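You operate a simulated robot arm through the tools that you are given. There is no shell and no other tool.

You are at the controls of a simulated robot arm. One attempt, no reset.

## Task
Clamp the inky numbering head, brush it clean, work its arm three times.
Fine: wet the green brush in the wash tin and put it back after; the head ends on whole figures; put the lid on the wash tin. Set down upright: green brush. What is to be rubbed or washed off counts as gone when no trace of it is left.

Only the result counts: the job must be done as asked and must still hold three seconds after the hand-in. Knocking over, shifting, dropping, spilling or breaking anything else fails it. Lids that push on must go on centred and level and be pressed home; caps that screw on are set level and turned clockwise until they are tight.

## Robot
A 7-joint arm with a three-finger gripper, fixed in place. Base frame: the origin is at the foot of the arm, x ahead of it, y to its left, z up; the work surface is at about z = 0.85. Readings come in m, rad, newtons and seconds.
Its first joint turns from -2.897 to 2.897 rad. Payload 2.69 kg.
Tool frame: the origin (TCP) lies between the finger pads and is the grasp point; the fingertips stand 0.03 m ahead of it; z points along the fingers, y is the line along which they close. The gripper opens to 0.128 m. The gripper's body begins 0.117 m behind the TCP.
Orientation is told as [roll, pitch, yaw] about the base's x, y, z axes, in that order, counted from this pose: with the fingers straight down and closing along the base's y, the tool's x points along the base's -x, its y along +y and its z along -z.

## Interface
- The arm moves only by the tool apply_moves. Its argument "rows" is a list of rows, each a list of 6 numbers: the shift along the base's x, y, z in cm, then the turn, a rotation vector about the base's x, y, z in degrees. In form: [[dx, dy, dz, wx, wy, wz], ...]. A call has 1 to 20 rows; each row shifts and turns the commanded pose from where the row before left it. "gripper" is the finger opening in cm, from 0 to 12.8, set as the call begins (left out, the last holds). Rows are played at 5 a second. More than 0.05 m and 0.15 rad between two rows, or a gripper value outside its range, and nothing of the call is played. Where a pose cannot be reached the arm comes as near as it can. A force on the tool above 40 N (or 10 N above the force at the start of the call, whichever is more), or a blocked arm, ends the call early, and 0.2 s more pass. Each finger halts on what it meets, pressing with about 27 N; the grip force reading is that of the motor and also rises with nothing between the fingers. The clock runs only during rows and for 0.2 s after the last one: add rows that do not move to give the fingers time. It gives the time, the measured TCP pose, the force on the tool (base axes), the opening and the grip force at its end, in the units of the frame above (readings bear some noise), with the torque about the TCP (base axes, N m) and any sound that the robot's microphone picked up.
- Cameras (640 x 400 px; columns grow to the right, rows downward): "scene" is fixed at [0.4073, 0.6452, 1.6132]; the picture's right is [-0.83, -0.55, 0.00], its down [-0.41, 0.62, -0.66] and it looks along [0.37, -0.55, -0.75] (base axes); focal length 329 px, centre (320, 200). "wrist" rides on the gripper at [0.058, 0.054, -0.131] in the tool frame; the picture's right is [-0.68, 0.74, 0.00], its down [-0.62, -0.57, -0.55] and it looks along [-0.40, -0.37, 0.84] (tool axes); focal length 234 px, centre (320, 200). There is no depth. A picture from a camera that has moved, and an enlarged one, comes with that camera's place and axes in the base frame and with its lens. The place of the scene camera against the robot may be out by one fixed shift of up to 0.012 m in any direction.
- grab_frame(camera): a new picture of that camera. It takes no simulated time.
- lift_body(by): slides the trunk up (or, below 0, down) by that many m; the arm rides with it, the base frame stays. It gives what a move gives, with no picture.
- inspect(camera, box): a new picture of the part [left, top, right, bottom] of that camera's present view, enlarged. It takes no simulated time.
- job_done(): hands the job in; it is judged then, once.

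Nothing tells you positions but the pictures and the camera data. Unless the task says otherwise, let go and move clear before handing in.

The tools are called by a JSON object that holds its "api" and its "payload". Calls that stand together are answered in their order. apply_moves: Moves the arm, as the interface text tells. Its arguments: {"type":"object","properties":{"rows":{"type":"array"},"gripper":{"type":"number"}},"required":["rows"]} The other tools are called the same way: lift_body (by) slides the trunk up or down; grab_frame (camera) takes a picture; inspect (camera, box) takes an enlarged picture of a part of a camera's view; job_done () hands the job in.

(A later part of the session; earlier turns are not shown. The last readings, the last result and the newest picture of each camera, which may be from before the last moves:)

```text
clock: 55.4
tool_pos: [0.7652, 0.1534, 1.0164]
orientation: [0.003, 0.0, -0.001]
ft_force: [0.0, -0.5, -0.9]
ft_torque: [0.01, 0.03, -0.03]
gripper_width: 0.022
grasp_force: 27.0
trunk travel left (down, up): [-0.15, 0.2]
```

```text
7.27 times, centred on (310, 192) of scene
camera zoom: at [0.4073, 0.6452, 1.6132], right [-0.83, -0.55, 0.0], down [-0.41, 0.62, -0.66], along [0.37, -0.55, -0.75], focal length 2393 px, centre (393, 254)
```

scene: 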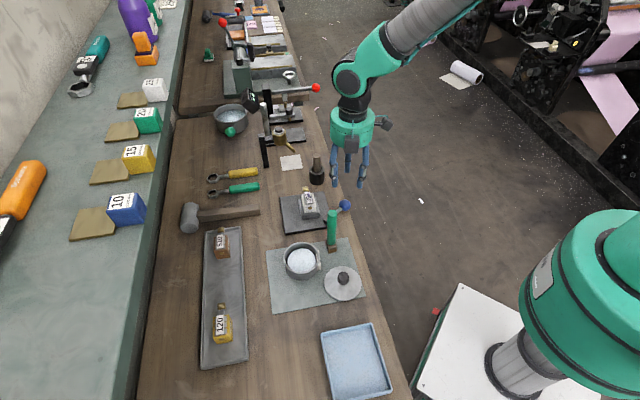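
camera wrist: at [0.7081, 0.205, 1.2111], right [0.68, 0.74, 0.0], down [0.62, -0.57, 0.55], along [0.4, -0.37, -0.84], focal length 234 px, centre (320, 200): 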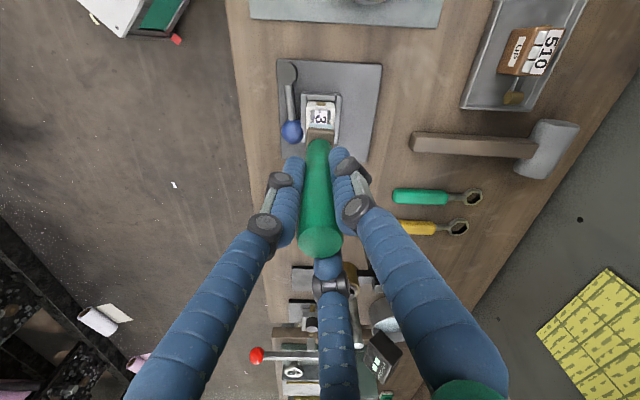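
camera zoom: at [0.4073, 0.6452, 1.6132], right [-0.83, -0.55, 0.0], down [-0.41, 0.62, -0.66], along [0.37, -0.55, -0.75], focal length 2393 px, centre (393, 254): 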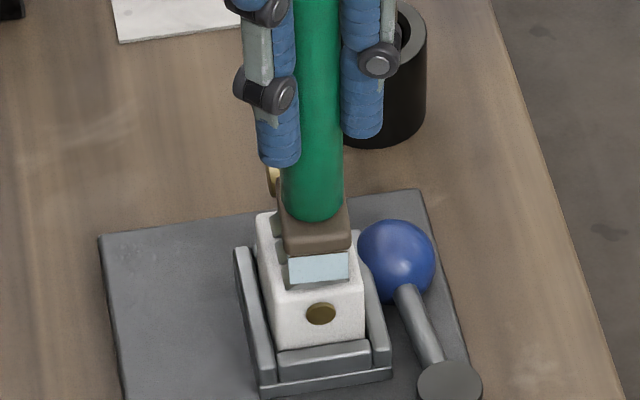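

The pressure faded during the strokes, probably as the brush settled in the grip. I'll lift and look at the ink.

{"api": "apply_moves", "payload": {"rows": [[0, 0, 2, 0, 0, 0], [0.7, 0.7, 0, 0, 0, 0], [1, 1, 0, 0, 0, 0], [1, 1, 0, 0, 0, 0], [1, 1, 0, 0, 0, 0], [0, 0, 0, 0, 0, 0]]}}

{"api": "inspect", "payload": {"camera": "scene", "box": [295, 180, 325, 205]}}

{"api": "inspect", "payload": {"camera": "scene", "box": [270, 150, 350, 220]}}

```text
clock: 56.8
tool_pos: [0.8013, 0.1907, 1.0338]
orientation: [0.003, 0.003, 0.0]
ft_force: [0.3, -0.3, -1.7]
ft_torque: [0.01, 0.01, 0.0]
gripper_width: 0.022
grasp_force: 26.8
trunk travel left (down, up): [-0.15, 0.2]
```

```text
16.00 times, centred on (310, 192) of scene
camera zoom: at [0.4073, 0.6452, 1.6132], right [-0.83, -0.55, 0.0], down [-0.41, 0.62, -0.66], along [0.37, -0.55, -0.75], focal length 5264 px, centre (480, 320)
```

zoom: 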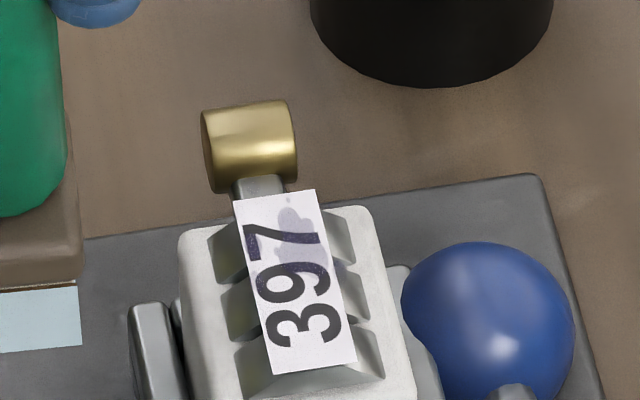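

```text
5.71 times, centred on (310, 185) of scene
camera zoom: at [0.4073, 0.6452, 1.6132], right [-0.83, -0.55, 0.0], down [-0.41, 0.62, -0.66], along [0.37, -0.55, -0.75], focal length 1880 px, centre (377, 286)
```

zoom: 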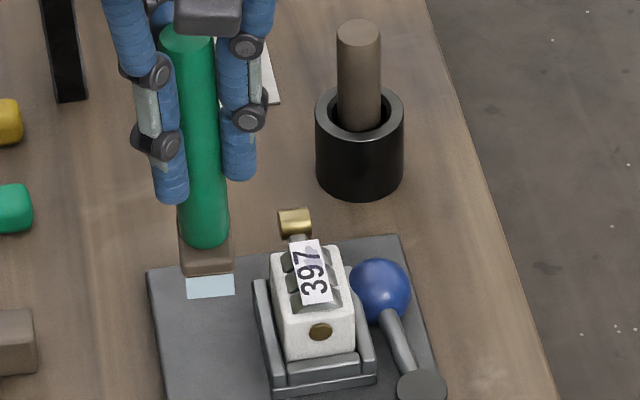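

The brushing works: only a faint stain remains near the "7" end. I'll go back with the brush biased toward that end.

{"api": "apply_moves", "payload": {"rows": [[-1, -1.2, 0, 0, 0, 0], [-1, -1.6, 0, 0, 0, 0], [-1, -1.6, 0, 0, 0, 0], [0, 0, -1, 0, 0, 0], [0, 0, -0.7, 0, 0, 0], [0, 0, -0.1, 0, 0, 0], [0, 0, 0, 0, 0, 0]]}}

{"api": "apply_moves", "payload": {"rows": [[0, 0, -0.1, 0, 0, 0], [0, 0, 0, 0, 0, 0]]}}

{"api": "inspect", "payload": {"camera": "scene", "box": [280, 165, 340, 220]}}

```text
clock: 58.4
tool_pos: [0.772, 0.1461, 1.018]
orientation: [0.001, 0.0, 0.0]
ft_force: [-0.4, 0.0, -0.8]
ft_torque: [-0.03, -0.02, -0.02]
gripper_width: 0.0219
grasp_force: 26.5
trunk travel left (down, up): [-0.15, 0.2]
```

```text
clock: 59.0
tool_pos: [0.7725, 0.1455, 1.0174]
orientation: [0.001, 0.0, 0.0]
ft_force: [0.0, 0.2, -1.7]
ft_torque: [0.0, 0.0, 0.03]
gripper_width: 0.0219
grasp_force: 27.0
trunk travel left (down, up): [-0.15, 0.2]
```

```text
7.27 times, centred on (310, 192) of scene
camera zoom: at [0.4073, 0.6452, 1.6132], right [-0.83, -0.55, 0.0], down [-0.41, 0.62, -0.66], along [0.37, -0.55, -0.75], focal length 2393 px, centre (393, 254)
```

zoom: 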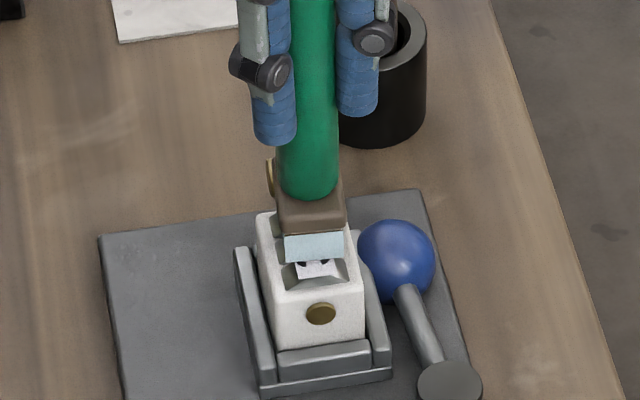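

{"api": "apply_moves", "payload": {"rows": [[0, 0, -0.1, 0, 0, 0], [0, 0, -0.1, 0, 0, 0], [0, 0, 0, 0, 0, 0]]}}

```text
clock: 59.8
tool_pos: [0.7717, 0.1468, 1.0169]
orientation: [0.002, -0.002, 0.001]
ft_force: [-1.5, -1.3, 7.8]
ft_torque: [-0.06, 0.08, 0.03]
gripper_width: 0.0217
grasp_force: 27.1
trunk travel left (down, up): [-0.15, 0.2]
```

Good contact at about 8 N. Stroking over the "7" end.

{"api": "apply_moves", "payload": {"rows": [[0.35, -0.35, 0, 0, 0, 0], [-0.35, 0.35, 0, 0, 0, 0], [-0.35, 0.35, 0, 0, 0, 0], [0.35, -0.35, -0.05, 0, 0, 0], [0.35, -0.35, 0, 0, 0, 0], [-0.35, 0.35, 0, 0, 0, 0], [-0.35, 0.35, 0, 0, 0, 0], [0.35, -0.35, -0.05, 0, 0, 0], [0.35, 0.35, 0, 0, 0, 0], [0.35, 0.35, 0, 0, 0, 0], [-0.35, -0.35, 0, 0, 0, 0], [-0.35, -0.35, 0, 0, 0, 0], [-0.35, -0.35, 0, 0, 0, 0], [-0.35, -0.35, 0, 0, 0, 0], [0.35, 0.35, 0, 0, 0, 0], [0.35, 0.35, 0, 0, 0, 0], [0, 0, 0, 0, 0, 0]]}}

{"api": "apply_moves", "payload": {"rows": [[0.35, -0.35, -0.05, 0, 0, 0], [-0.35, 0.35, 0, 0, 0, 0], [-0.35, 0.35, 0, 0, 0, 0], [-0.35, 0.35, 0, 0, 0, 0], [-0.35, 0.35, 0, 0, 0, 0], [-0.35, 0.35, 0, 0, 0, 0], [-0.35, 0.35, 0, 0, 0, 0], [0.35, -0.35, 0, 0, 0, 0], [0.35, -0.35, 0, 0, 0, 0], [0.35, -0.35, 0, 0, 0, 0], [0.35, -0.35, 0, 0, 0, 0], [0, 0, 0, 0, 0, 0]]}}

{"api": "apply_moves", "payload": {"rows": [[0, 0, 2, 0, 0, 0], [0.7, 0.7, 0, 0, 0, 0], [1, 1, 0, 0, 0, 0], [1, 1, 0, 0, 0, 0], [1, 1, 0, 0, 0, 0], [0, 0, 0, 0, 0, 0]]}}

{"api": "inspect", "payload": {"camera": "scene", "box": [295, 180, 325, 205]}}

```text
clock: 63.4
tool_pos: [0.7717, 0.1447, 1.0137]
orientation: [0.002, -0.001, 0.001]
ft_force: [-5.6, -3.3, 15.2]
ft_torque: [-0.36, 0.29, -0.02]
gripper_width: 0.0219
grasp_force: 27.0
trunk travel left (down, up): [-0.15, 0.2]
```

```text
clock: 66.0
tool_pos: [0.7673, 0.15, 1.0124]
orientation: [0.001, 0.002, 0.001]
ft_force: [-2.1, 3.4, 11.6]
ft_torque: [0.27, 0.07, 0.04]
gripper_width: 0.0218
grasp_force: 27.3
trunk travel left (down, up): [-0.15, 0.2]
```

```text
clock: 67.4
tool_pos: [0.8052, 0.1874, 1.0327]
orientation: [0.001, 0.002, 0.0]
ft_force: [0.1, 0.2, -0.6]
ft_torque: [0.0, 0.02, -0.02]
gripper_width: 0.0215
grasp_force: 26.8
trunk travel left (down, up): [-0.15, 0.2]
```

```text
16.00 times, centred on (310, 192) of scene
camera zoom: at [0.4073, 0.6452, 1.6132], right [-0.83, -0.55, 0.0], down [-0.41, 0.62, -0.66], along [0.37, -0.55, -0.75], focal length 5264 px, centre (480, 320)
```

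zoom: 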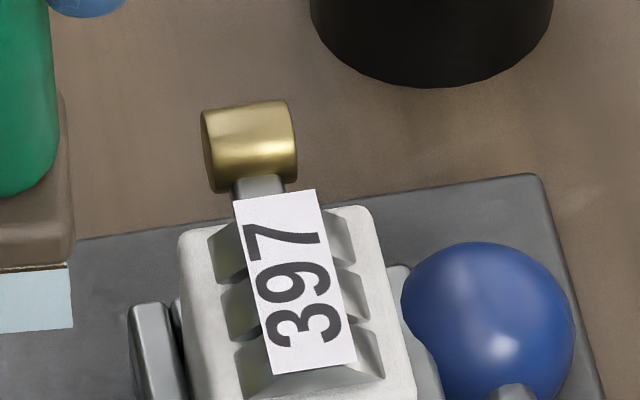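

The figures look clean. Before putting the brush back, I'll check the other faces of the head for leftover ink.

{"api": "grab_frame", "payload": {"camera": "wrist"}}

{"api": "inspect", "payload": {"camera": "scene", "box": [285, 175, 335, 215]}}

```text
taken
camera wrist: at [0.7475, 0.2397, 1.1632], right [0.68, 0.74, 0.0], down [0.62, -0.57, 0.55], along [0.4, -0.37, -0.84], focal length 234 px, centre (320, 200)
```

wrist: 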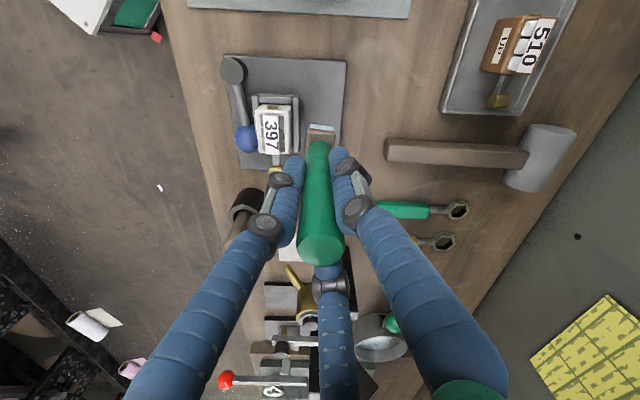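

```text
10.00 times, centred on (310, 195) of scene
camera zoom: at [0.4073, 0.6452, 1.6132], right [-0.83, -0.55, 0.0], down [-0.41, 0.62, -0.66], along [0.37, -0.55, -0.75], focal length 3290 px, centre (420, 250)
```

zoom: 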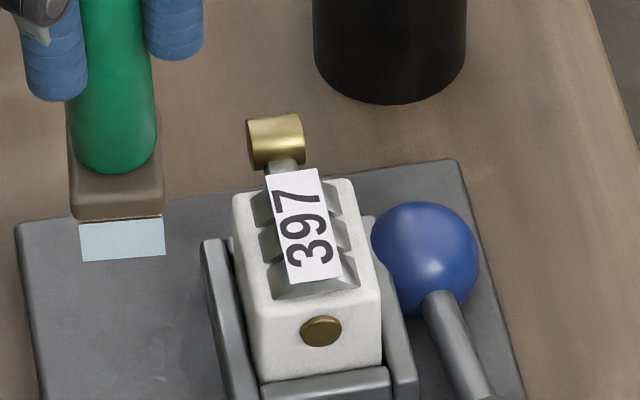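

{"api": "inspect", "payload": {"camera": "wrist", "box": [245, 85, 305, 180]}}

{"api": "inspect", "payload": {"camera": "wrist", "box": [252, 98, 292, 158]}}

```text
4.21 times, centred on (275, 132) of wrist
camera zoom: at [0.7475, 0.2397, 1.1632], right [0.68, 0.74, 0.0], down [0.62, -0.57, 0.55], along [0.4, -0.37, -0.84], focal length 986 px, centre (510, 484)
```

zoom: 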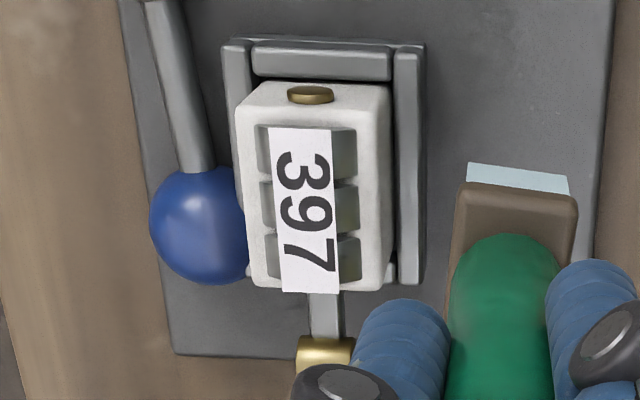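

```text
6.67 times, centred on (272, 128) of wrist
camera zoom: at [0.7475, 0.2397, 1.1632], right [0.68, 0.74, 0.0], down [0.62, -0.57, 0.55], along [0.4, -0.37, -0.84], focal length 1561 px, centre (640, 680)
```

zoom: 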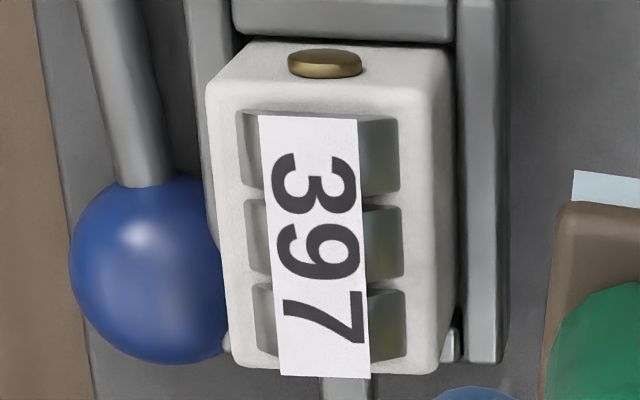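

The head is clean on every face I can see. Now I'll carry the brush back to its spot on the mat at (0.6485, 0.2205), turning about 7° to square it up.

{"api": "apply_moves", "payload": {"rows": [[0, 0, 2, 0, 0, 0], [0, 0, 2, 0, 0, 0], [-2.6, 0.55, 0, 0, 0, 0], [-2.6, 0.55, 0, 0, 0, 0], [-2.6, 0.55, 0, 0, 0, 0], [-2.6, 0.55, 0, 0, 0, 0], [-2.6, 0.55, 0, 0, 0, 0], [-2.65, 0.56, 0, 0, 0, 7], [0, 0, 0, 0, 0, 0]]}}

{"api": "grab_frame", "payload": {"camera": "wrist"}}

{"api": "inspect", "payload": {"camera": "scene", "box": [260, 180, 380, 280]}}

```text
clock: 69.4
tool_pos: [0.6481, 0.2195, 1.0732]
orientation: [0.002, -0.002, 0.124]
ft_force: [0.1, -0.8, -0.5]
ft_torque: [-0.01, -0.01, -0.04]
gripper_width: 0.022
grasp_force: 26.6
trunk travel left (down, up): [-0.15, 0.2]
```

```text
taken
camera wrist: at [0.5843, 0.2647, 1.2041], right [0.58, 0.81, 0.0], down [0.68, -0.49, 0.55], along [0.45, -0.32, -0.84], focal length 234 px, centre (320, 200)
```

wrist: 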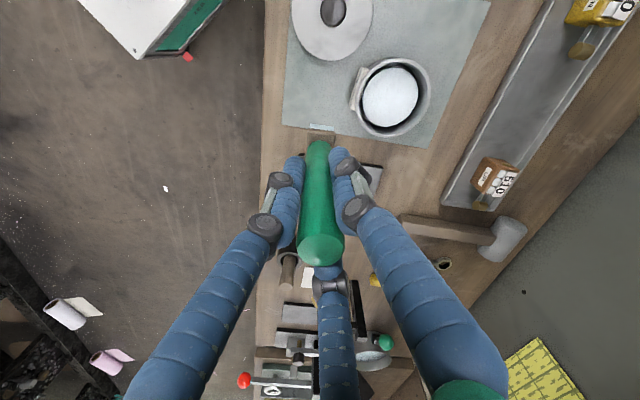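

```text
4.00 times, centred on (320, 230) of scene
camera zoom: at [0.4073, 0.6452, 1.6132], right [-0.83, -0.55, 0.0], down [-0.41, 0.62, -0.66], along [0.37, -0.55, -0.75], focal length 1316 px, centre (320, 80)
```

zoom: 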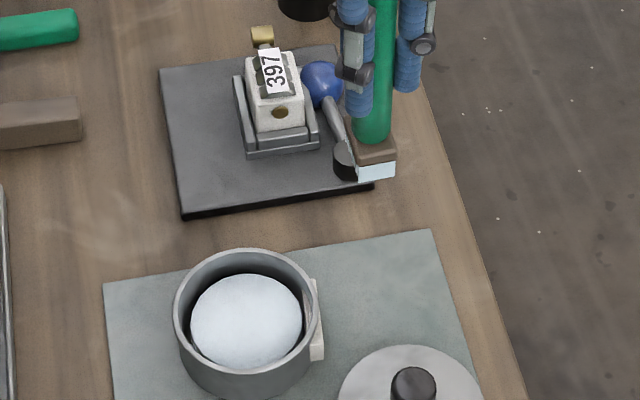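

Lowering the brush toward the mat, slowing before the expected touch at TCP z ≈ 0.948.

{"api": "apply_moves", "payload": {"rows": [[0, 0, -3, 0, 0, 0], [0, 0, -3, 0, 0, 0], [0, 0, -3, 0, 0, 0], [0, 0, -1.5, 0, 0, 0], [0, 0, -0.8, 0, 0, 0], [0, 0, 0, 0, 0, 0]]}}

{"api": "inspect", "payload": {"camera": "scene", "box": [260, 230, 380, 310]}}

```text
clock: 70.8
tool_pos: [0.6498, 0.219, 0.9611]
orientation: [0.003, 0.0, 0.123]
ft_force: [-0.5, -0.3, -1.6]
ft_torque: [-0.02, -0.01, -0.03]
gripper_width: 0.0219
grasp_force: 27.1
trunk travel left (down, up): [-0.15, 0.2]
```

```text
5.00 times, centred on (320, 270) of scene
camera zoom: at [0.4073, 0.6452, 1.6132], right [-0.83, -0.55, 0.0], down [-0.41, 0.62, -0.66], along [0.37, -0.55, -0.75], focal length 1645 px, centre (320, -150)
```

zoom: 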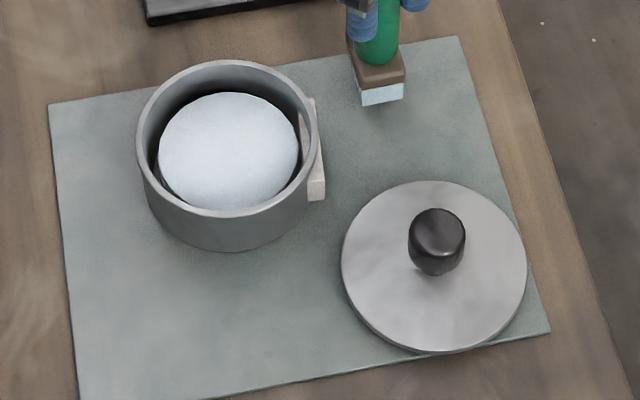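

It's squared with its original position. Stepping down to the touch.

{"api": "apply_moves", "payload": {"rows": [[0.15, -0.2, -0.4, 0, 0, 0], [0, 0, -0.3, 0, 0, 0], [0, 0, -0.2, 0, 0, 0], [0, 0, 0, 0, 0, 0]]}}

{"api": "apply_moves", "payload": {"rows": [[0, 0, -0.2, 0, 0, 0], [0, 0, 0, 0, 0, 0]]}}

{"api": "inspect", "payload": {"camera": "scene", "box": [260, 230, 380, 310]}}

```text
clock: 71.8
tool_pos: [0.6491, 0.2176, 0.9514]
orientation: [0.003, -0.001, 0.121]
ft_force: [0.1, -0.3, -1.1]
ft_torque: [-0.02, -0.02, -0.03]
gripper_width: 0.0219
grasp_force: 26.9
trunk travel left (down, up): [-0.15, 0.2]
```

```text
clock: 72.4
tool_pos: [0.6505, 0.2167, 0.9497]
orientation: [0.001, -0.001, 0.121]
ft_force: [-0.6, 0.1, 0.4]
ft_torque: [-0.01, 0.01, -0.01]
gripper_width: 0.0217
grasp_force: 27.0
trunk travel left (down, up): [-0.15, 0.2]
```

```text
5.00 times, centred on (320, 270) of scene
camera zoom: at [0.4073, 0.6452, 1.6132], right [-0.83, -0.55, 0.0], down [-0.41, 0.62, -0.66], along [0.37, -0.55, -0.75], focal length 1645 px, centre (320, -150)
```

zoom: 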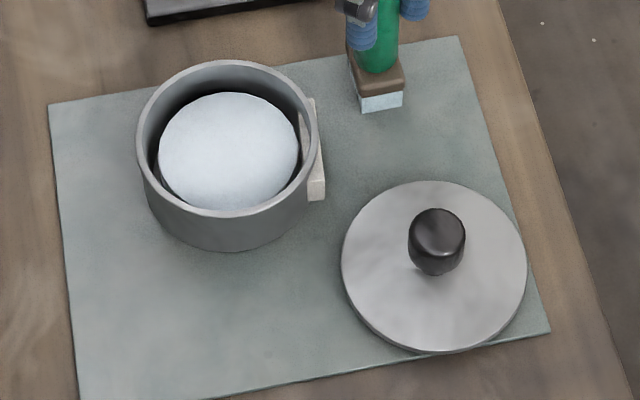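

Just beginning to touch, and matching its original spot. One more millimetre.

{"api": "apply_moves", "payload": {"rows": [[0, 0, -0.1, 0, 0, 0], [0, 0, 0, 0, 0, 0]]}}

{"api": "apply_moves", "payload": {"rows": [[0, 0, -0.1, 0, 0, 0], [0, 0, 0, 0, 0, 0]]}}

```text
clock: 73.0
tool_pos: [0.65, 0.2172, 0.9493]
orientation: [0.003, -0.001, 0.123]
ft_force: [-2.2, 0.1, 10.8]
ft_torque: [-0.02, 0.02, 0.0]
gripper_width: 0.022
grasp_force: 26.6
trunk travel left (down, up): [-0.15, 0.2]
```

```text
clock: 73.6
tool_pos: [0.65, 0.217, 0.9498]
orientation: [0.0, -0.001, 0.123]
ft_force: [-0.6, 1.1, 25.3]
ft_torque: [-0.01, -0.07, 0.0]
gripper_width: 0.022
grasp_force: 27.3
trunk travel left (down, up): [-0.15, 0.2]
```

The brush is firmly on the mat. I'll relieve the pressure and release gently.

{"api": "apply_moves", "payload": {"rows": [[0, 0, 0.15, 0, 0, 0], [0, 0, 0, 0, 0, 0]]}}

{"api": "apply_moves", "payload": {"rows": [[0, 0, 0, 0, 0, 0], [0, 0, 0, 0, 0, 0]], "gripper": 2.8}}

{"api": "apply_moves", "payload": {"rows": [[0, 0, 0, 0, 0, 0], [0, 0, 0, 0, 0, 0], [0, 0, 0, 0, 0, 0]], "gripper": 6.5}}

{"api": "inspect", "payload": {"camera": "scene", "box": [270, 190, 390, 270]}}

{"api": "grab_frame", "payload": {"camera": "wrist"}}

```text
clock: 74.2
tool_pos: [0.6505, 0.2167, 0.9489]
orientation: [0.002, 0.0, 0.122]
ft_force: [5.0, 1.8, 15.4]
ft_torque: [0.15, -0.48, 0.02]
gripper_width: 0.0219
grasp_force: 26.6
trunk travel left (down, up): [-0.15, 0.2]
```

```text
clock: 74.8
tool_pos: [0.6492, 0.2168, 0.9486]
orientation: [0.002, 0.001, 0.122]
ft_force: [-0.7, -0.1, 0.1]
ft_torque: [-0.01, -0.03, -0.02]
gripper_width: 0.0282
grasp_force: 0.0
trunk travel left (down, up): [-0.15, 0.2]
```

```text
clock: 75.6
tool_pos: [0.6505, 0.2189, 0.9485]
orientation: [0.002, 0.001, 0.123]
ft_force: [-0.4, -0.4, -0.1]
ft_torque: [-0.03, 0.02, 0.0]
gripper_width: 0.065
grasp_force: 0.1
trunk travel left (down, up): [-0.15, 0.2]
```

```text
5.00 times, centred on (330, 230) of scene
camera zoom: at [0.4073, 0.6452, 1.6132], right [-0.83, -0.55, 0.0], down [-0.41, 0.62, -0.66], along [0.37, -0.55, -0.75], focal length 1645 px, centre (270, 50)
```

zoom: 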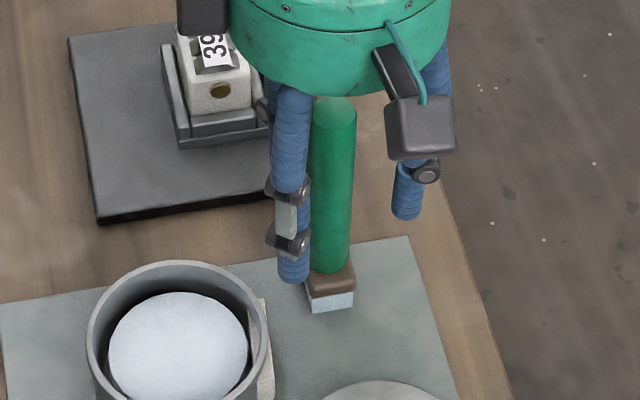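

```text
taken
camera wrist: at [0.5861, 0.2627, 1.079], right [0.58, 0.81, 0.0], down [0.68, -0.49, 0.55], along [0.45, -0.32, -0.84], focal length 234 px, centre (320, 200)
```

wrist: 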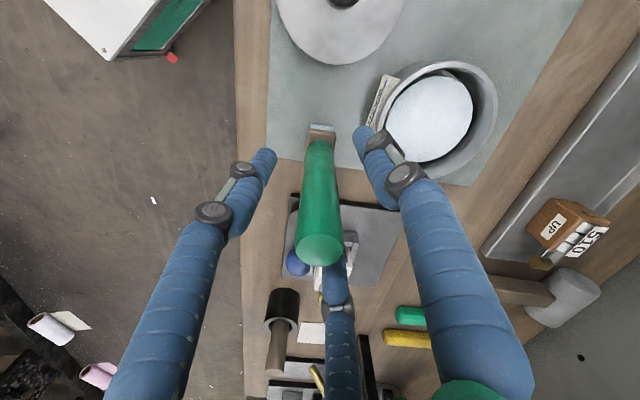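

The brush stands upright in its old place. I'll rise clear of it and move over the lid, near (0.567, 0.296).

{"api": "apply_moves", "payload": {"rows": [[0, 0, 3, 0, 0, 0], [0, 0, 4, 0, 0, 0], [0, 0, 4, 0, 0, 0], [0, 0, 4, 0, 0, 0], [-2, 2, 0, 0, 0, 0], [-2, 2, 0, 0, 0, 0], [-2.2, 2, 0, 0, 0, 0], [-2.2, 2, 0, 0, 0, -7], [0, 0, 0, 0, 0, 0]]}}

{"api": "grab_frame", "payload": {"camera": "wrist"}}

{"api": "grab_frame", "payload": {"camera": "scene"}}

```text
clock: 77.6
tool_pos: [0.5653, 0.2974, 1.0983]
orientation: [0.002, 0.0, 0.001]
ft_force: [0.1, 0.1, 0.0]
ft_torque: [-0.01, -0.07, -0.02]
gripper_width: 0.065
grasp_force: 0.1
trunk travel left (down, up): [-0.15, 0.2]
```

```text
taken
camera wrist: at [0.5074, 0.35, 1.2288], right [0.68, 0.74, 0.0], down [0.62, -0.57, 0.55], along [0.4, -0.37, -0.84], focal length 234 px, centre (320, 200)
```

wrist: 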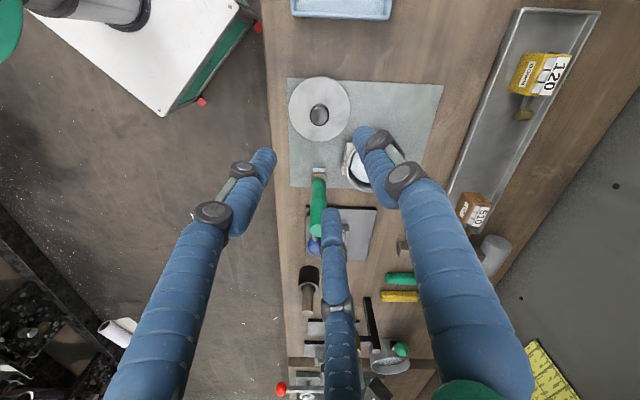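

```text
taken
```

scene: 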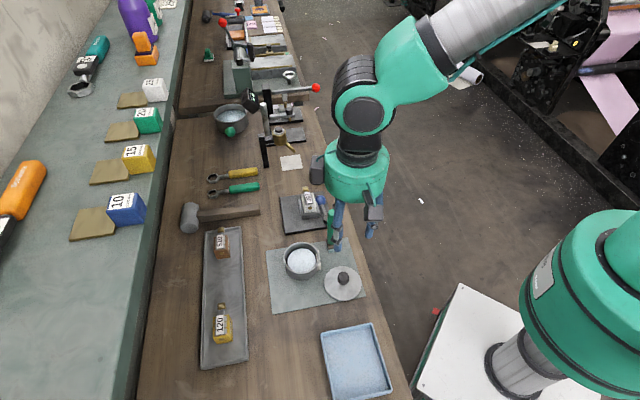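

{"api": "inspect", "payload": {"camera": "wrist", "box": [270, 65, 430, 195]}}

{"api": "inspect", "payload": {"camera": "scene", "box": [315, 255, 375, 305]}}

```text
3.08 times, centred on (350, 130) of wrist
camera zoom: at [0.5074, 0.35, 1.2288], right [0.68, 0.74, 0.0], down [0.62, -0.57, 0.55], along [0.4, -0.37, -0.84], focal length 720 px, centre (228, 415)
```

zoom: 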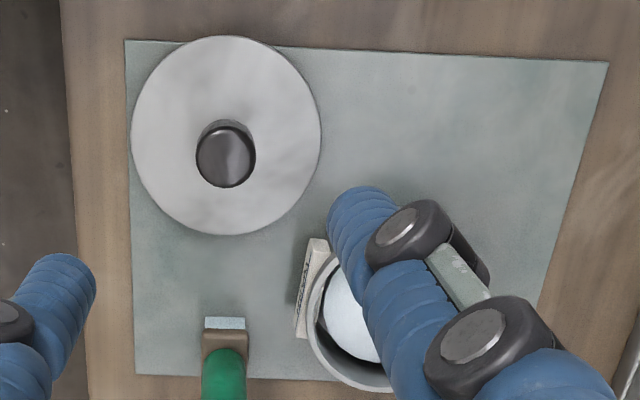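

```text
8.00 times, centred on (345, 280) of scene
camera zoom: at [0.4073, 0.6452, 1.6132], right [-0.83, -0.55, 0.0], down [-0.41, 0.62, -0.66], along [0.37, -0.55, -0.75], focal length 2632 px, centre (120, -440)
```

zoom: 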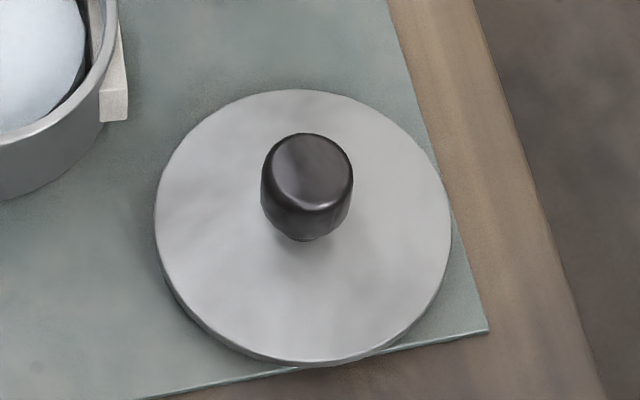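

The lid's knob centre is at about (0.563, 0.2975), with its top near z = 0.895. I'm descending around the knob.

{"api": "apply_moves", "payload": {"rows": [[-0.2, 0, -4, 0, 0, 0], [0, 0, -4, 0, 0, 0], [0, 0, -4, 0, 0, 0], [0, 0, -3, 0, 0, 0], [0, 0, -2.3, 0, 0, 0], [0, 0, -1.5, 0, 0, 0], [0, 0, 0, 0, 0, 0]], "gripper": 5.5}}

{"api": "grab_frame", "payload": {"camera": "wrist"}}

{"api": "inspect", "payload": {"camera": "scene", "box": [305, 235, 385, 305]}}

```text
clock: 79.2
tool_pos: [0.564, 0.298, 0.9097]
orientation: [0.002, 0.001, 0.0]
ft_force: [-0.1, 0.0, 0.0]
ft_torque: [0.01, 0.01, -0.02]
gripper_width: 0.0548
grasp_force: 0.2
trunk travel left (down, up): [-0.15, 0.2]
```

```text
taken
camera wrist: at [0.5063, 0.3499, 1.0405], right [0.68, 0.74, 0.0], down [0.62, -0.57, 0.55], along [0.4, -0.37, -0.84], focal length 234 px, centre (320, 200)
```

wrist: 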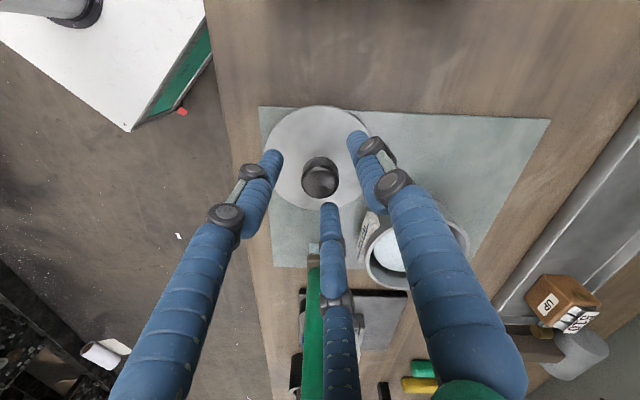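

```text
5.71 times, centred on (345, 270) of scene
camera zoom: at [0.4073, 0.6452, 1.6132], right [-0.83, -0.55, 0.0], down [-0.41, 0.62, -0.66], along [0.37, -0.55, -0.75], focal length 1880 px, centre (177, -200)
```

zoom: 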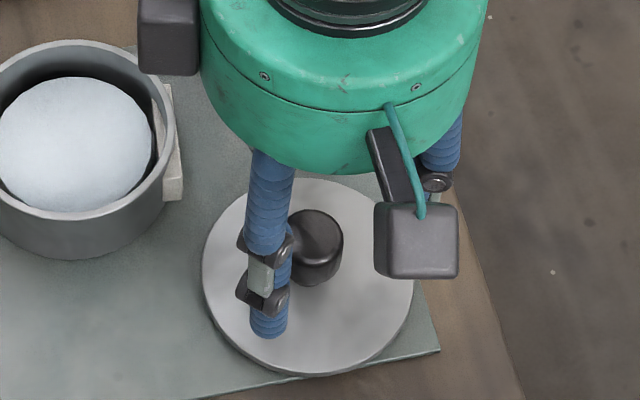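

The knob is centred. A little lower, then close.

{"api": "apply_moves", "payload": {"rows": [[0, 0, -0.4, 0, 0, 0], [0, 0, -0.3, 0, 0, 0], [0, 0, 0, 0, 0, 0]]}}

{"api": "apply_moves", "payload": {"rows": [[0, 0, 0, 0, 0, 0], [0, 0, 0, 0, 0, 0], [0, 0, 0, 0, 0, 0], [0, 0, 0, 0, 0, 0]], "gripper": 1.5}}

{"api": "grab_frame", "payload": {"camera": "wrist"}}

{"api": "inspect", "payload": {"camera": "scene", "box": [305, 235, 385, 305]}}

```text
clock: 80.0
tool_pos: [0.5636, 0.2973, 0.9026]
orientation: [0.001, 0.001, 0.001]
ft_force: [-0.4, -0.3, -1.3]
ft_torque: [-0.03, -0.02, -0.01]
gripper_width: 0.0551
grasp_force: 0.1
trunk travel left (down, up): [-0.15, 0.2]
```

```text
clock: 81.0
tool_pos: [0.564, 0.2971, 0.9039]
orientation: [0.002, 0.0, 0.001]
ft_force: [0.6, -0.2, -0.3]
ft_torque: [-0.02, 0.03, -0.02]
gripper_width: 0.0257
grasp_force: 27.1
trunk travel left (down, up): [-0.15, 0.2]
```

```text
taken
camera wrist: at [0.5061, 0.35, 1.034], right [0.68, 0.74, 0.0], down [0.62, -0.57, 0.55], along [0.4, -0.37, -0.84], focal length 234 px, centre (320, 200)
```

wrist: 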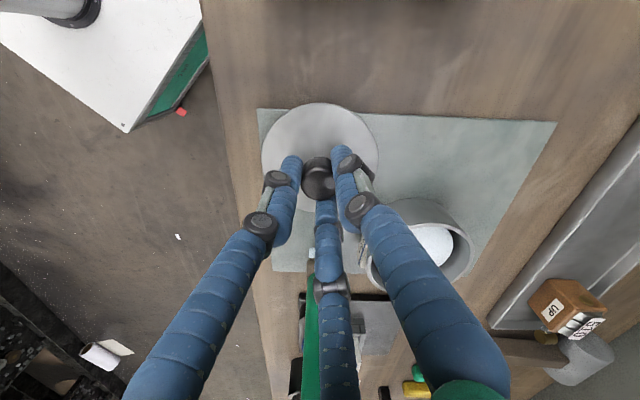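

```text
5.71 times, centred on (345, 270) of scene
camera zoom: at [0.4073, 0.6452, 1.6132], right [-0.83, -0.55, 0.0], down [-0.41, 0.62, -0.66], along [0.37, -0.55, -0.75], focal length 1880 px, centre (177, -200)
```

zoom: 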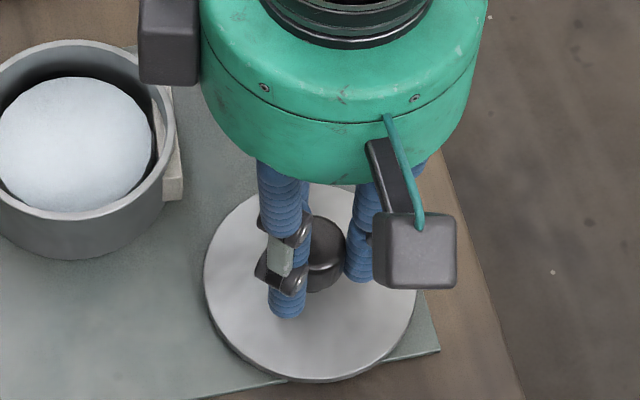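

The knob is gripped (2.6 cm). Lifting slowly and checking that the lid hangs level.

{"api": "apply_moves", "payload": {"rows": [[0, 0, 0.5, 0, 0, 0], [0, 0, 1.5, 0, 0, 0], [0, 0, 3, 0, 0, 0], [0, 0, 3, 0, 0, 0], [0, 0, 2, 0, 0, 0], [0, 0, 0, 0, 0, 0]]}}

{"api": "grab_frame", "payload": {"camera": "wrist"}}

{"api": "inspect", "payload": {"camera": "scene", "box": [275, 205, 385, 305]}}

```text
clock: 82.4
tool_pos: [0.5649, 0.2983, 1.0043]
orientation: [0.0, 0.0, 0.0]
ft_force: [0.4, -0.3, -0.7]
ft_torque: [0.04, -0.01, -0.04]
gripper_width: 0.0255
grasp_force: 26.7
trunk travel left (down, up): [-0.15, 0.2]
```

```text
taken
camera wrist: at [0.5059, 0.3502, 1.1341], right [0.68, 0.74, 0.0], down [0.62, -0.57, 0.55], along [0.4, -0.37, -0.84], focal length 234 px, centre (320, 200)
```

wrist: 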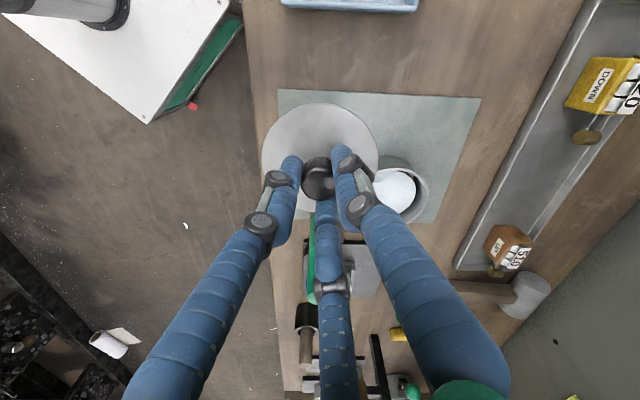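

```text
4.00 times, centred on (330, 255) of scene
camera zoom: at [0.4073, 0.6452, 1.6132], right [-0.83, -0.55, 0.0], down [-0.41, 0.62, -0.66], along [0.37, -0.55, -0.75], focal length 1316 px, centre (280, -20)
```

zoom: 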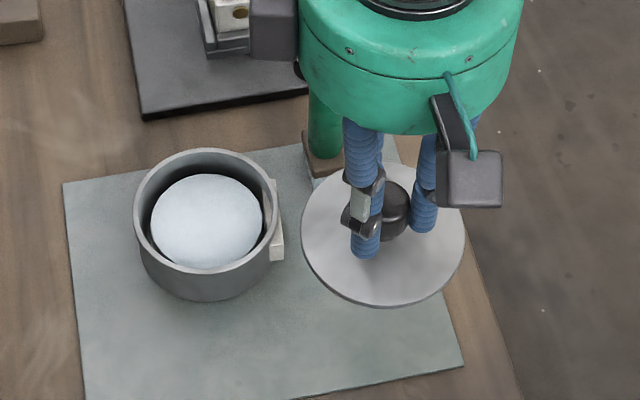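

The lid hangs level and centred. I'll take close views of the tin rim to fix its centre precisely.

{"api": "inspect", "payload": {"camera": "wrist", "box": [345, 140, 445, 240]}}

{"api": "inspect", "payload": {"camera": "scene", "box": [270, 235, 350, 285]}}

```text
4.00 times, centred on (395, 190) of wrist
camera zoom: at [0.5059, 0.3502, 1.1341], right [0.68, 0.74, 0.0], down [0.62, -0.57, 0.55], along [0.4, -0.37, -0.84], focal length 937 px, centre (20, 240)
```

zoom: 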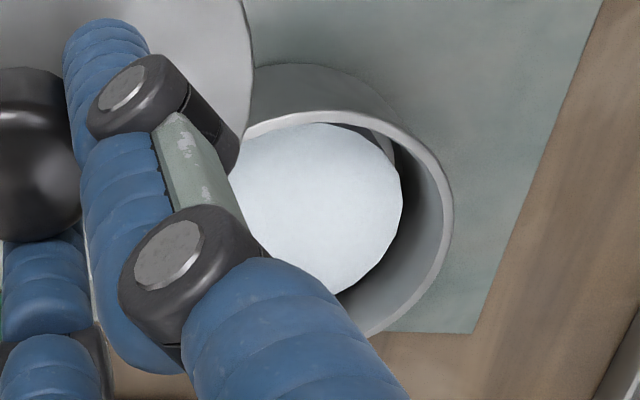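

```text
8.00 times, centred on (310, 260) of scene
camera zoom: at [0.4073, 0.6452, 1.6132], right [-0.83, -0.55, 0.0], down [-0.41, 0.62, -0.66], along [0.37, -0.55, -0.75], focal length 2632 px, centre (400, -280)
```

zoom: 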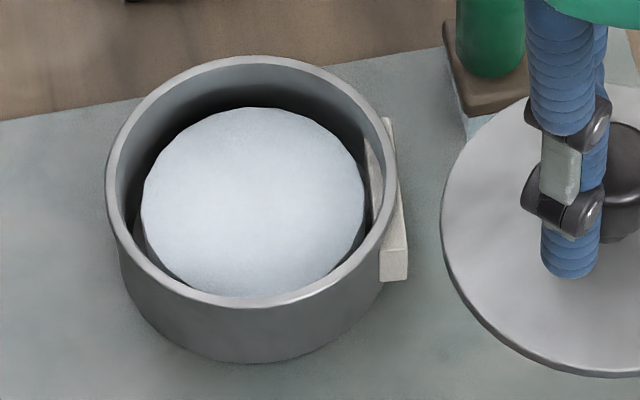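

The rim is at about z = 0.890 and the tin's centre at about (0.682, 0.3075). I'm moving the lid over it at a safe height.

{"api": "apply_moves", "payload": {"rows": [[2, 0.15, 0, 0, 0, 0], [2.4, 0.2, 0, 0, 0, 0], [2.4, 0.2, 0, 0, 0, 0], [2.5, 0.2, 0, 0, 0, 0], [2.5, 0.25, 0, 0, 0, 0], [0, 0, -1.5, 0, 0, 0], [0, 0, -1.5, 0, 0, 0], [0, 0, 0, 0, 0, 0]]}}

{"api": "grab_frame", "payload": {"camera": "wrist"}}

{"api": "inspect", "payload": {"camera": "scene", "box": [270, 225, 350, 275]}}

```text
clock: 84.2
tool_pos: [0.6822, 0.308, 0.9734]
orientation: [0.003, 0.0, 0.0]
ft_force: [-0.1, 0.1, -0.8]
ft_torque: [-0.02, 0.02, -0.01]
gripper_width: 0.0258
grasp_force: 27.2
trunk travel left (down, up): [-0.15, 0.2]
```

```text
taken
camera wrist: at [0.6241, 0.3607, 1.1042], right [0.68, 0.74, 0.0], down [0.62, -0.57, 0.55], along [0.4, -0.37, -0.84], focal length 234 px, centre (320, 200)
```

wrist: 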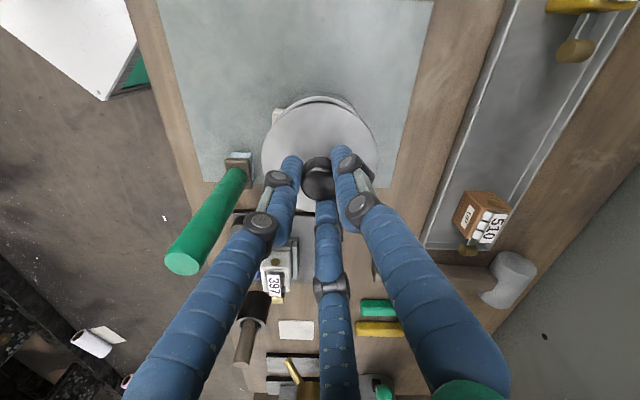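

```text
8.00 times, centred on (310, 250) of scene
camera zoom: at [0.4073, 0.6452, 1.6132], right [-0.83, -0.55, 0.0], down [-0.41, 0.62, -0.66], along [0.37, -0.55, -0.75], focal length 2632 px, centre (400, -200)
```

zoom: 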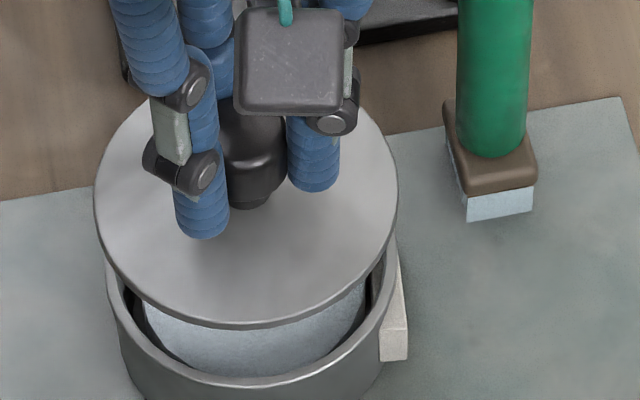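

The lid is centred over the rim to within about a millimetre in both views. Lowering it onto the tin.

{"api": "apply_moves", "payload": {"rows": [[0, 0, -1, 0, 0, 0], [0, 0, -1, 0, 0, 0], [0, 0, -0.7, 0, 0, 0], [0, 0, -0.3, 0, 0, 0], [0, 0, 0, 0, 0, 0]]}}

{"api": "inspect", "payload": {"camera": "scene", "box": [270, 225, 350, 275]}}

```text
clock: 85.4
tool_pos: [0.6816, 0.307, 0.9438]
orientation: [0.003, 0.001, -0.002]
ft_force: [0.1, -0.6, 0.0]
ft_torque: [0.01, 0.03, -0.01]
gripper_width: 0.0257
grasp_force: 26.9
trunk travel left (down, up): [-0.15, 0.2]
```

```text
8.00 times, centred on (310, 250) of scene
camera zoom: at [0.4073, 0.6452, 1.6132], right [-0.83, -0.55, 0.0], down [-0.41, 0.62, -0.66], along [0.37, -0.55, -0.75], focal length 2632 px, centre (400, -200)
```

zoom: 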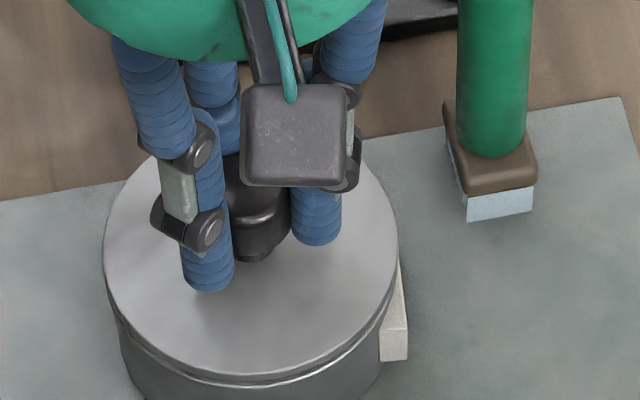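

Almost seated. Stepping down until contact.

{"api": "apply_moves", "payload": {"rows": [[0, 0, -0.15, 0, 0, 0], [0, 0, -0.15, 0, 0, 0], [0, 0, 0, 0, 0, 0]]}}

{"api": "inspect", "payload": {"camera": "scene", "box": [270, 225, 350, 275]}}

```text
clock: 86.2
tool_pos: [0.6827, 0.3075, 0.9411]
orientation: [0.002, -0.001, 0.0]
ft_force: [-0.1, -0.3, -0.1]
ft_torque: [0.0, 0.03, 0.0]
gripper_width: 0.0259
grasp_force: 27.0
trunk travel left (down, up): [-0.15, 0.2]
```

```text
8.00 times, centred on (310, 250) of scene
camera zoom: at [0.4073, 0.6452, 1.6132], right [-0.83, -0.55, 0.0], down [-0.41, 0.62, -0.66], along [0.37, -0.55, -0.75], focal length 2632 px, centre (400, -200)
```

zoom: 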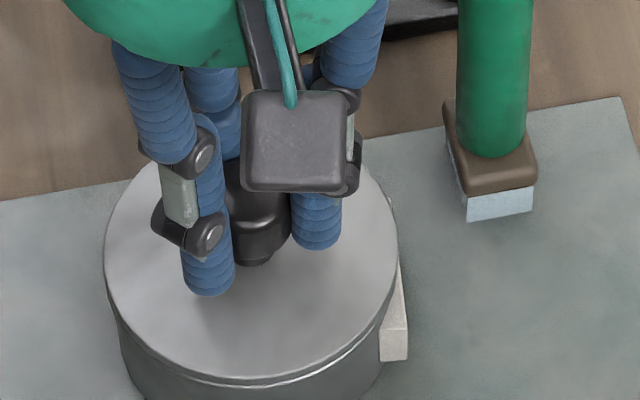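

{"api": "apply_moves", "payload": {"rows": [[0, 0, -0.1, 0, 0, 0], [0, 0, -0.1, 0, 0, 0], [0, 0, 0, 0, 0, 0]]}}

{"api": "apply_moves", "payload": {"rows": [[0, 0, -0.1, 0, 0, 0], [0, 0, -0.1, 0, 0, 0], [0, 0, 0, 0, 0, 0]]}}

{"api": "inspect", "payload": {"camera": "scene", "box": [270, 225, 350, 275]}}

```text
clock: 87.0
tool_pos: [0.6813, 0.3087, 0.9399]
orientation: [0.0, 0.0, 0.001]
ft_force: [0.5, -0.6, -0.7]
ft_torque: [0.02, 0.01, 0.01]
gripper_width: 0.0257
grasp_force: 27.1
trunk travel left (down, up): [-0.15, 0.2]
```

```text
clock: 87.8
tool_pos: [0.6823, 0.3077, 0.9378]
orientation: [0.002, 0.001, 0.001]
ft_force: [1.6, -1.5, 3.8]
ft_torque: [-0.05, -0.09, -0.01]
gripper_width: 0.0257
grasp_force: 27.1
trunk travel left (down, up): [-0.15, 0.2]
```

```text
8.00 times, centred on (310, 250) of scene
camera zoom: at [0.4073, 0.6452, 1.6132], right [-0.83, -0.55, 0.0], down [-0.41, 0.62, -0.66], along [0.37, -0.55, -0.75], focal length 2632 px, centre (400, -200)
```

zoom: 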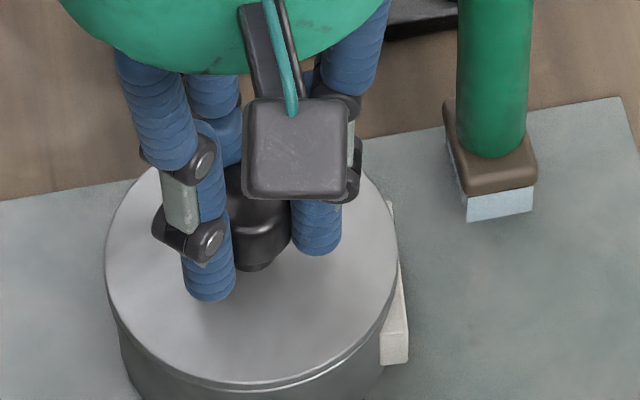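

Contact has begun. I'll press further in 1 mm steps and watch for it to seat.

{"api": "apply_moves", "payload": {"rows": [[0, 0, -0.1, 0, 0, 0], [0, 0, -0.1, 0, 0, 0], [0, 0, 0, 0, 0, 0]]}}

{"api": "apply_moves", "payload": {"rows": [[0, 0, -0.1, 0, 0, 0], [0, 0, 0, 0, 0, 0]]}}

{"api": "inspect", "payload": {"camera": "scene", "box": [270, 225, 350, 275]}}

```text
clock: 88.6
tool_pos: [0.6821, 0.3091, 0.9373]
orientation: [0.0, -0.001, -0.002]
ft_force: [-2.2, -1.4, 20.7]
ft_torque: [-0.06, 0.12, -0.04]
gripper_width: 0.0257
grasp_force: 27.1
trunk travel left (down, up): [-0.15, 0.2]
```

```text
clock: 89.2
tool_pos: [0.6822, 0.3067, 0.9352]
orientation: [0.002, -0.002, 0.0]
ft_force: [0.7, 0.5, 24.7]
ft_torque: [0.0, -0.01, -0.02]
gripper_width: 0.0258
grasp_force: 27.4
trunk travel left (down, up): [-0.15, 0.2]
```

```text
8.00 times, centred on (310, 250) of scene
camera zoom: at [0.4073, 0.6452, 1.6132], right [-0.83, -0.55, 0.0], down [-0.41, 0.62, -0.66], along [0.37, -0.55, -0.75], focal length 2632 px, centre (400, -200)
```

zoom: 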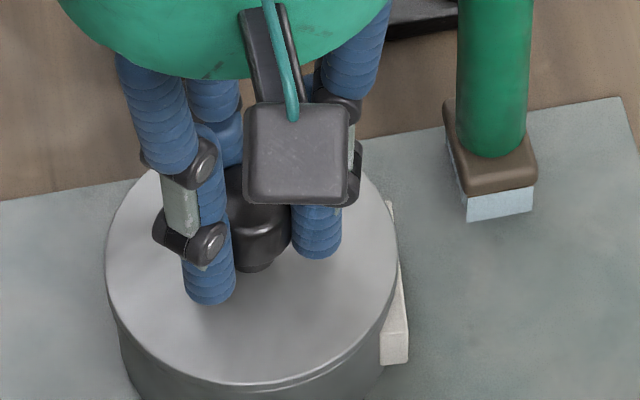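

At about 25 N the grip starts to slip. I'll release, rise, and check the seam before pressing on top of the knob with closed fingers.

{"api": "apply_moves", "payload": {"rows": [[0, 0, 0.2, 0, 0, 0], [0, 0, 0, 0, 0, 0]]}}

{"api": "apply_moves", "payload": {"rows": [[0, 0, 0, 0, 0, 0], [0, 0, 0, 0, 0, 0], [0, 0, 0, 0, 0, 0]], "gripper": 5.5}}

{"api": "apply_moves", "payload": {"rows": [[0, 0, 2, 0, 0, 0], [0, 0, 3, 0, 0, 0], [0, 0, 3, 0, 0, 0], [0, 0, 3, 0, 0, 0], [0, 0, 0, 0, 0, 0]]}}

{"api": "inspect", "payload": {"camera": "scene", "box": [270, 230, 350, 290]}}

{"api": "grab_frame", "payload": {"camera": "wrist"}}

```text
clock: 89.8
tool_pos: [0.6823, 0.3077, 0.9361]
orientation: [0.0, 0.002, 0.0]
ft_force: [7.2, 3.9, 11.7]
ft_torque: [0.18, -0.29, -0.01]
gripper_width: 0.0259
grasp_force: 26.4
trunk travel left (down, up): [-0.15, 0.2]
```

```text
clock: 90.6
tool_pos: [0.6833, 0.308, 0.9348]
orientation: [0.001, 0.0, -0.001]
ft_force: [1.0, -0.4, 0.0]
ft_torque: [0.03, -0.01, 0.02]
gripper_width: 0.055
grasp_force: 0.1
trunk travel left (down, up): [-0.15, 0.2]
```

```text
clock: 91.8
tool_pos: [0.6826, 0.3081, 1.0464]
orientation: [0.003, -0.001, 0.0]
ft_force: [0.4, 0.3, 0.8]
ft_torque: [0.05, -0.03, 0.01]
gripper_width: 0.0552
grasp_force: 0.1
trunk travel left (down, up): [-0.15, 0.2]
```

```text
6.67 times, centred on (310, 260) of scene
camera zoom: at [0.4073, 0.6452, 1.6132], right [-0.83, -0.55, 0.0], down [-0.41, 0.62, -0.66], along [0.37, -0.55, -0.75], focal length 2194 px, centre (387, -200)
```

zoom: 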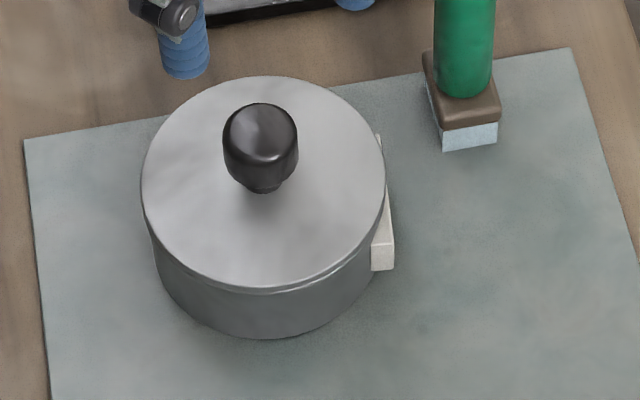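

```text
taken
camera wrist: at [0.6237, 0.3601, 1.1761], right [0.68, 0.74, 0.0], down [0.62, -0.57, 0.55], along [0.4, -0.37, -0.84], focal length 234 px, centre (320, 200)
```

wrist: 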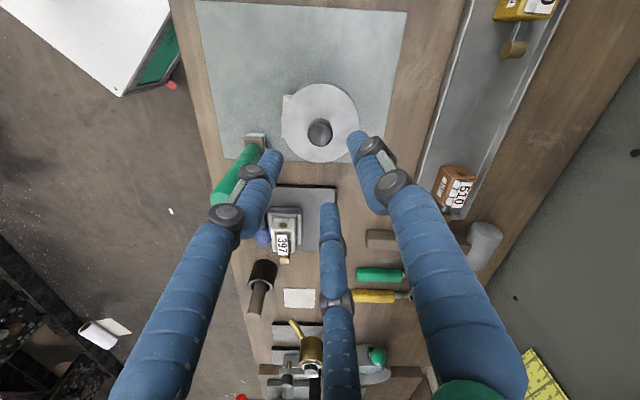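

{"api": "inspect", "payload": {"camera": "scene", "box": [280, 250, 340, 290]}}

{"api": "inspect", "payload": {"camera": "wrist", "box": [270, 75, 370, 175]}}

```text
10.00 times, centred on (310, 270) of scene
camera zoom: at [0.4073, 0.6452, 1.6132], right [-0.83, -0.55, 0.0], down [-0.41, 0.62, -0.66], along [0.37, -0.55, -0.75], focal length 3290 px, centre (420, -500)
```

zoom: 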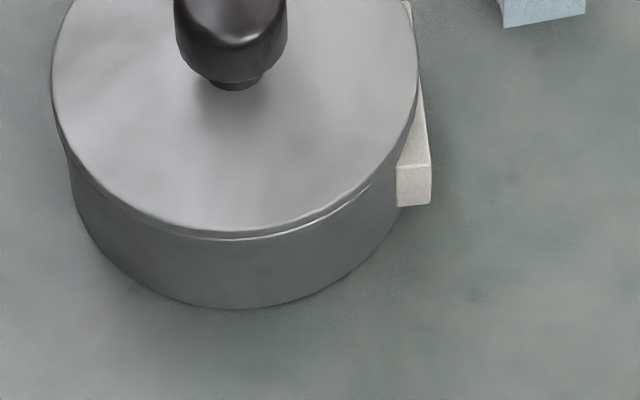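

```text
4.00 times, centred on (320, 125) of wrist
camera zoom: at [0.6237, 0.3601, 1.1761], right [0.68, 0.74, 0.0], down [0.62, -0.57, 0.55], along [0.4, -0.37, -0.84], focal length 937 px, centre (320, 500)
```

zoom: 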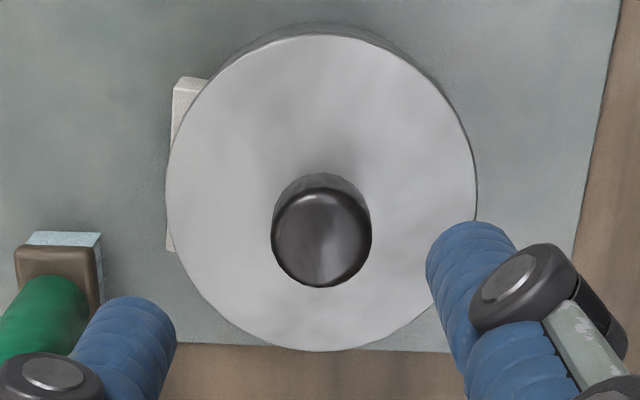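

The lid sits centred with a close seam. I'll close the fingers and press straight down on the knob to make sure it's home.

{"api": "apply_moves", "payload": {"rows": [[0, 0, 0, 0, 0, 0], [0, 0, 0, 0, 0, 0], [0, 0, 0, 0, 0, 0], [0, 0, -3, 0, 0, 0], [0, 0, -2, 0, 0, 0], [0, 0, -1, 0, 0, 0], [0, 0, 0, 0, 0, 0]], "gripper": 0}}

{"api": "inspect", "payload": {"camera": "scene", "box": [270, 220, 350, 280]}}

```text
clock: 93.4
tool_pos: [0.6822, 0.3071, 0.986]
orientation: [0.002, 0.001, 0.002]
ft_force: [0.0, 0.5, 0.3]
ft_torque: [-0.02, 0.03, 0.06]
gripper_width: 0.0021
grasp_force: 27.2
trunk travel left (down, up): [-0.15, 0.2]
```

```text
6.67 times, centred on (310, 250) of scene
camera zoom: at [0.4073, 0.6452, 1.6132], right [-0.83, -0.55, 0.0], down [-0.41, 0.62, -0.66], along [0.37, -0.55, -0.75], focal length 2194 px, centre (387, -133)
```

zoom: 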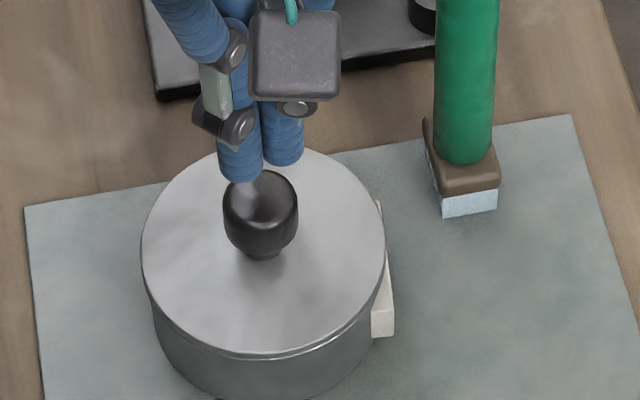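

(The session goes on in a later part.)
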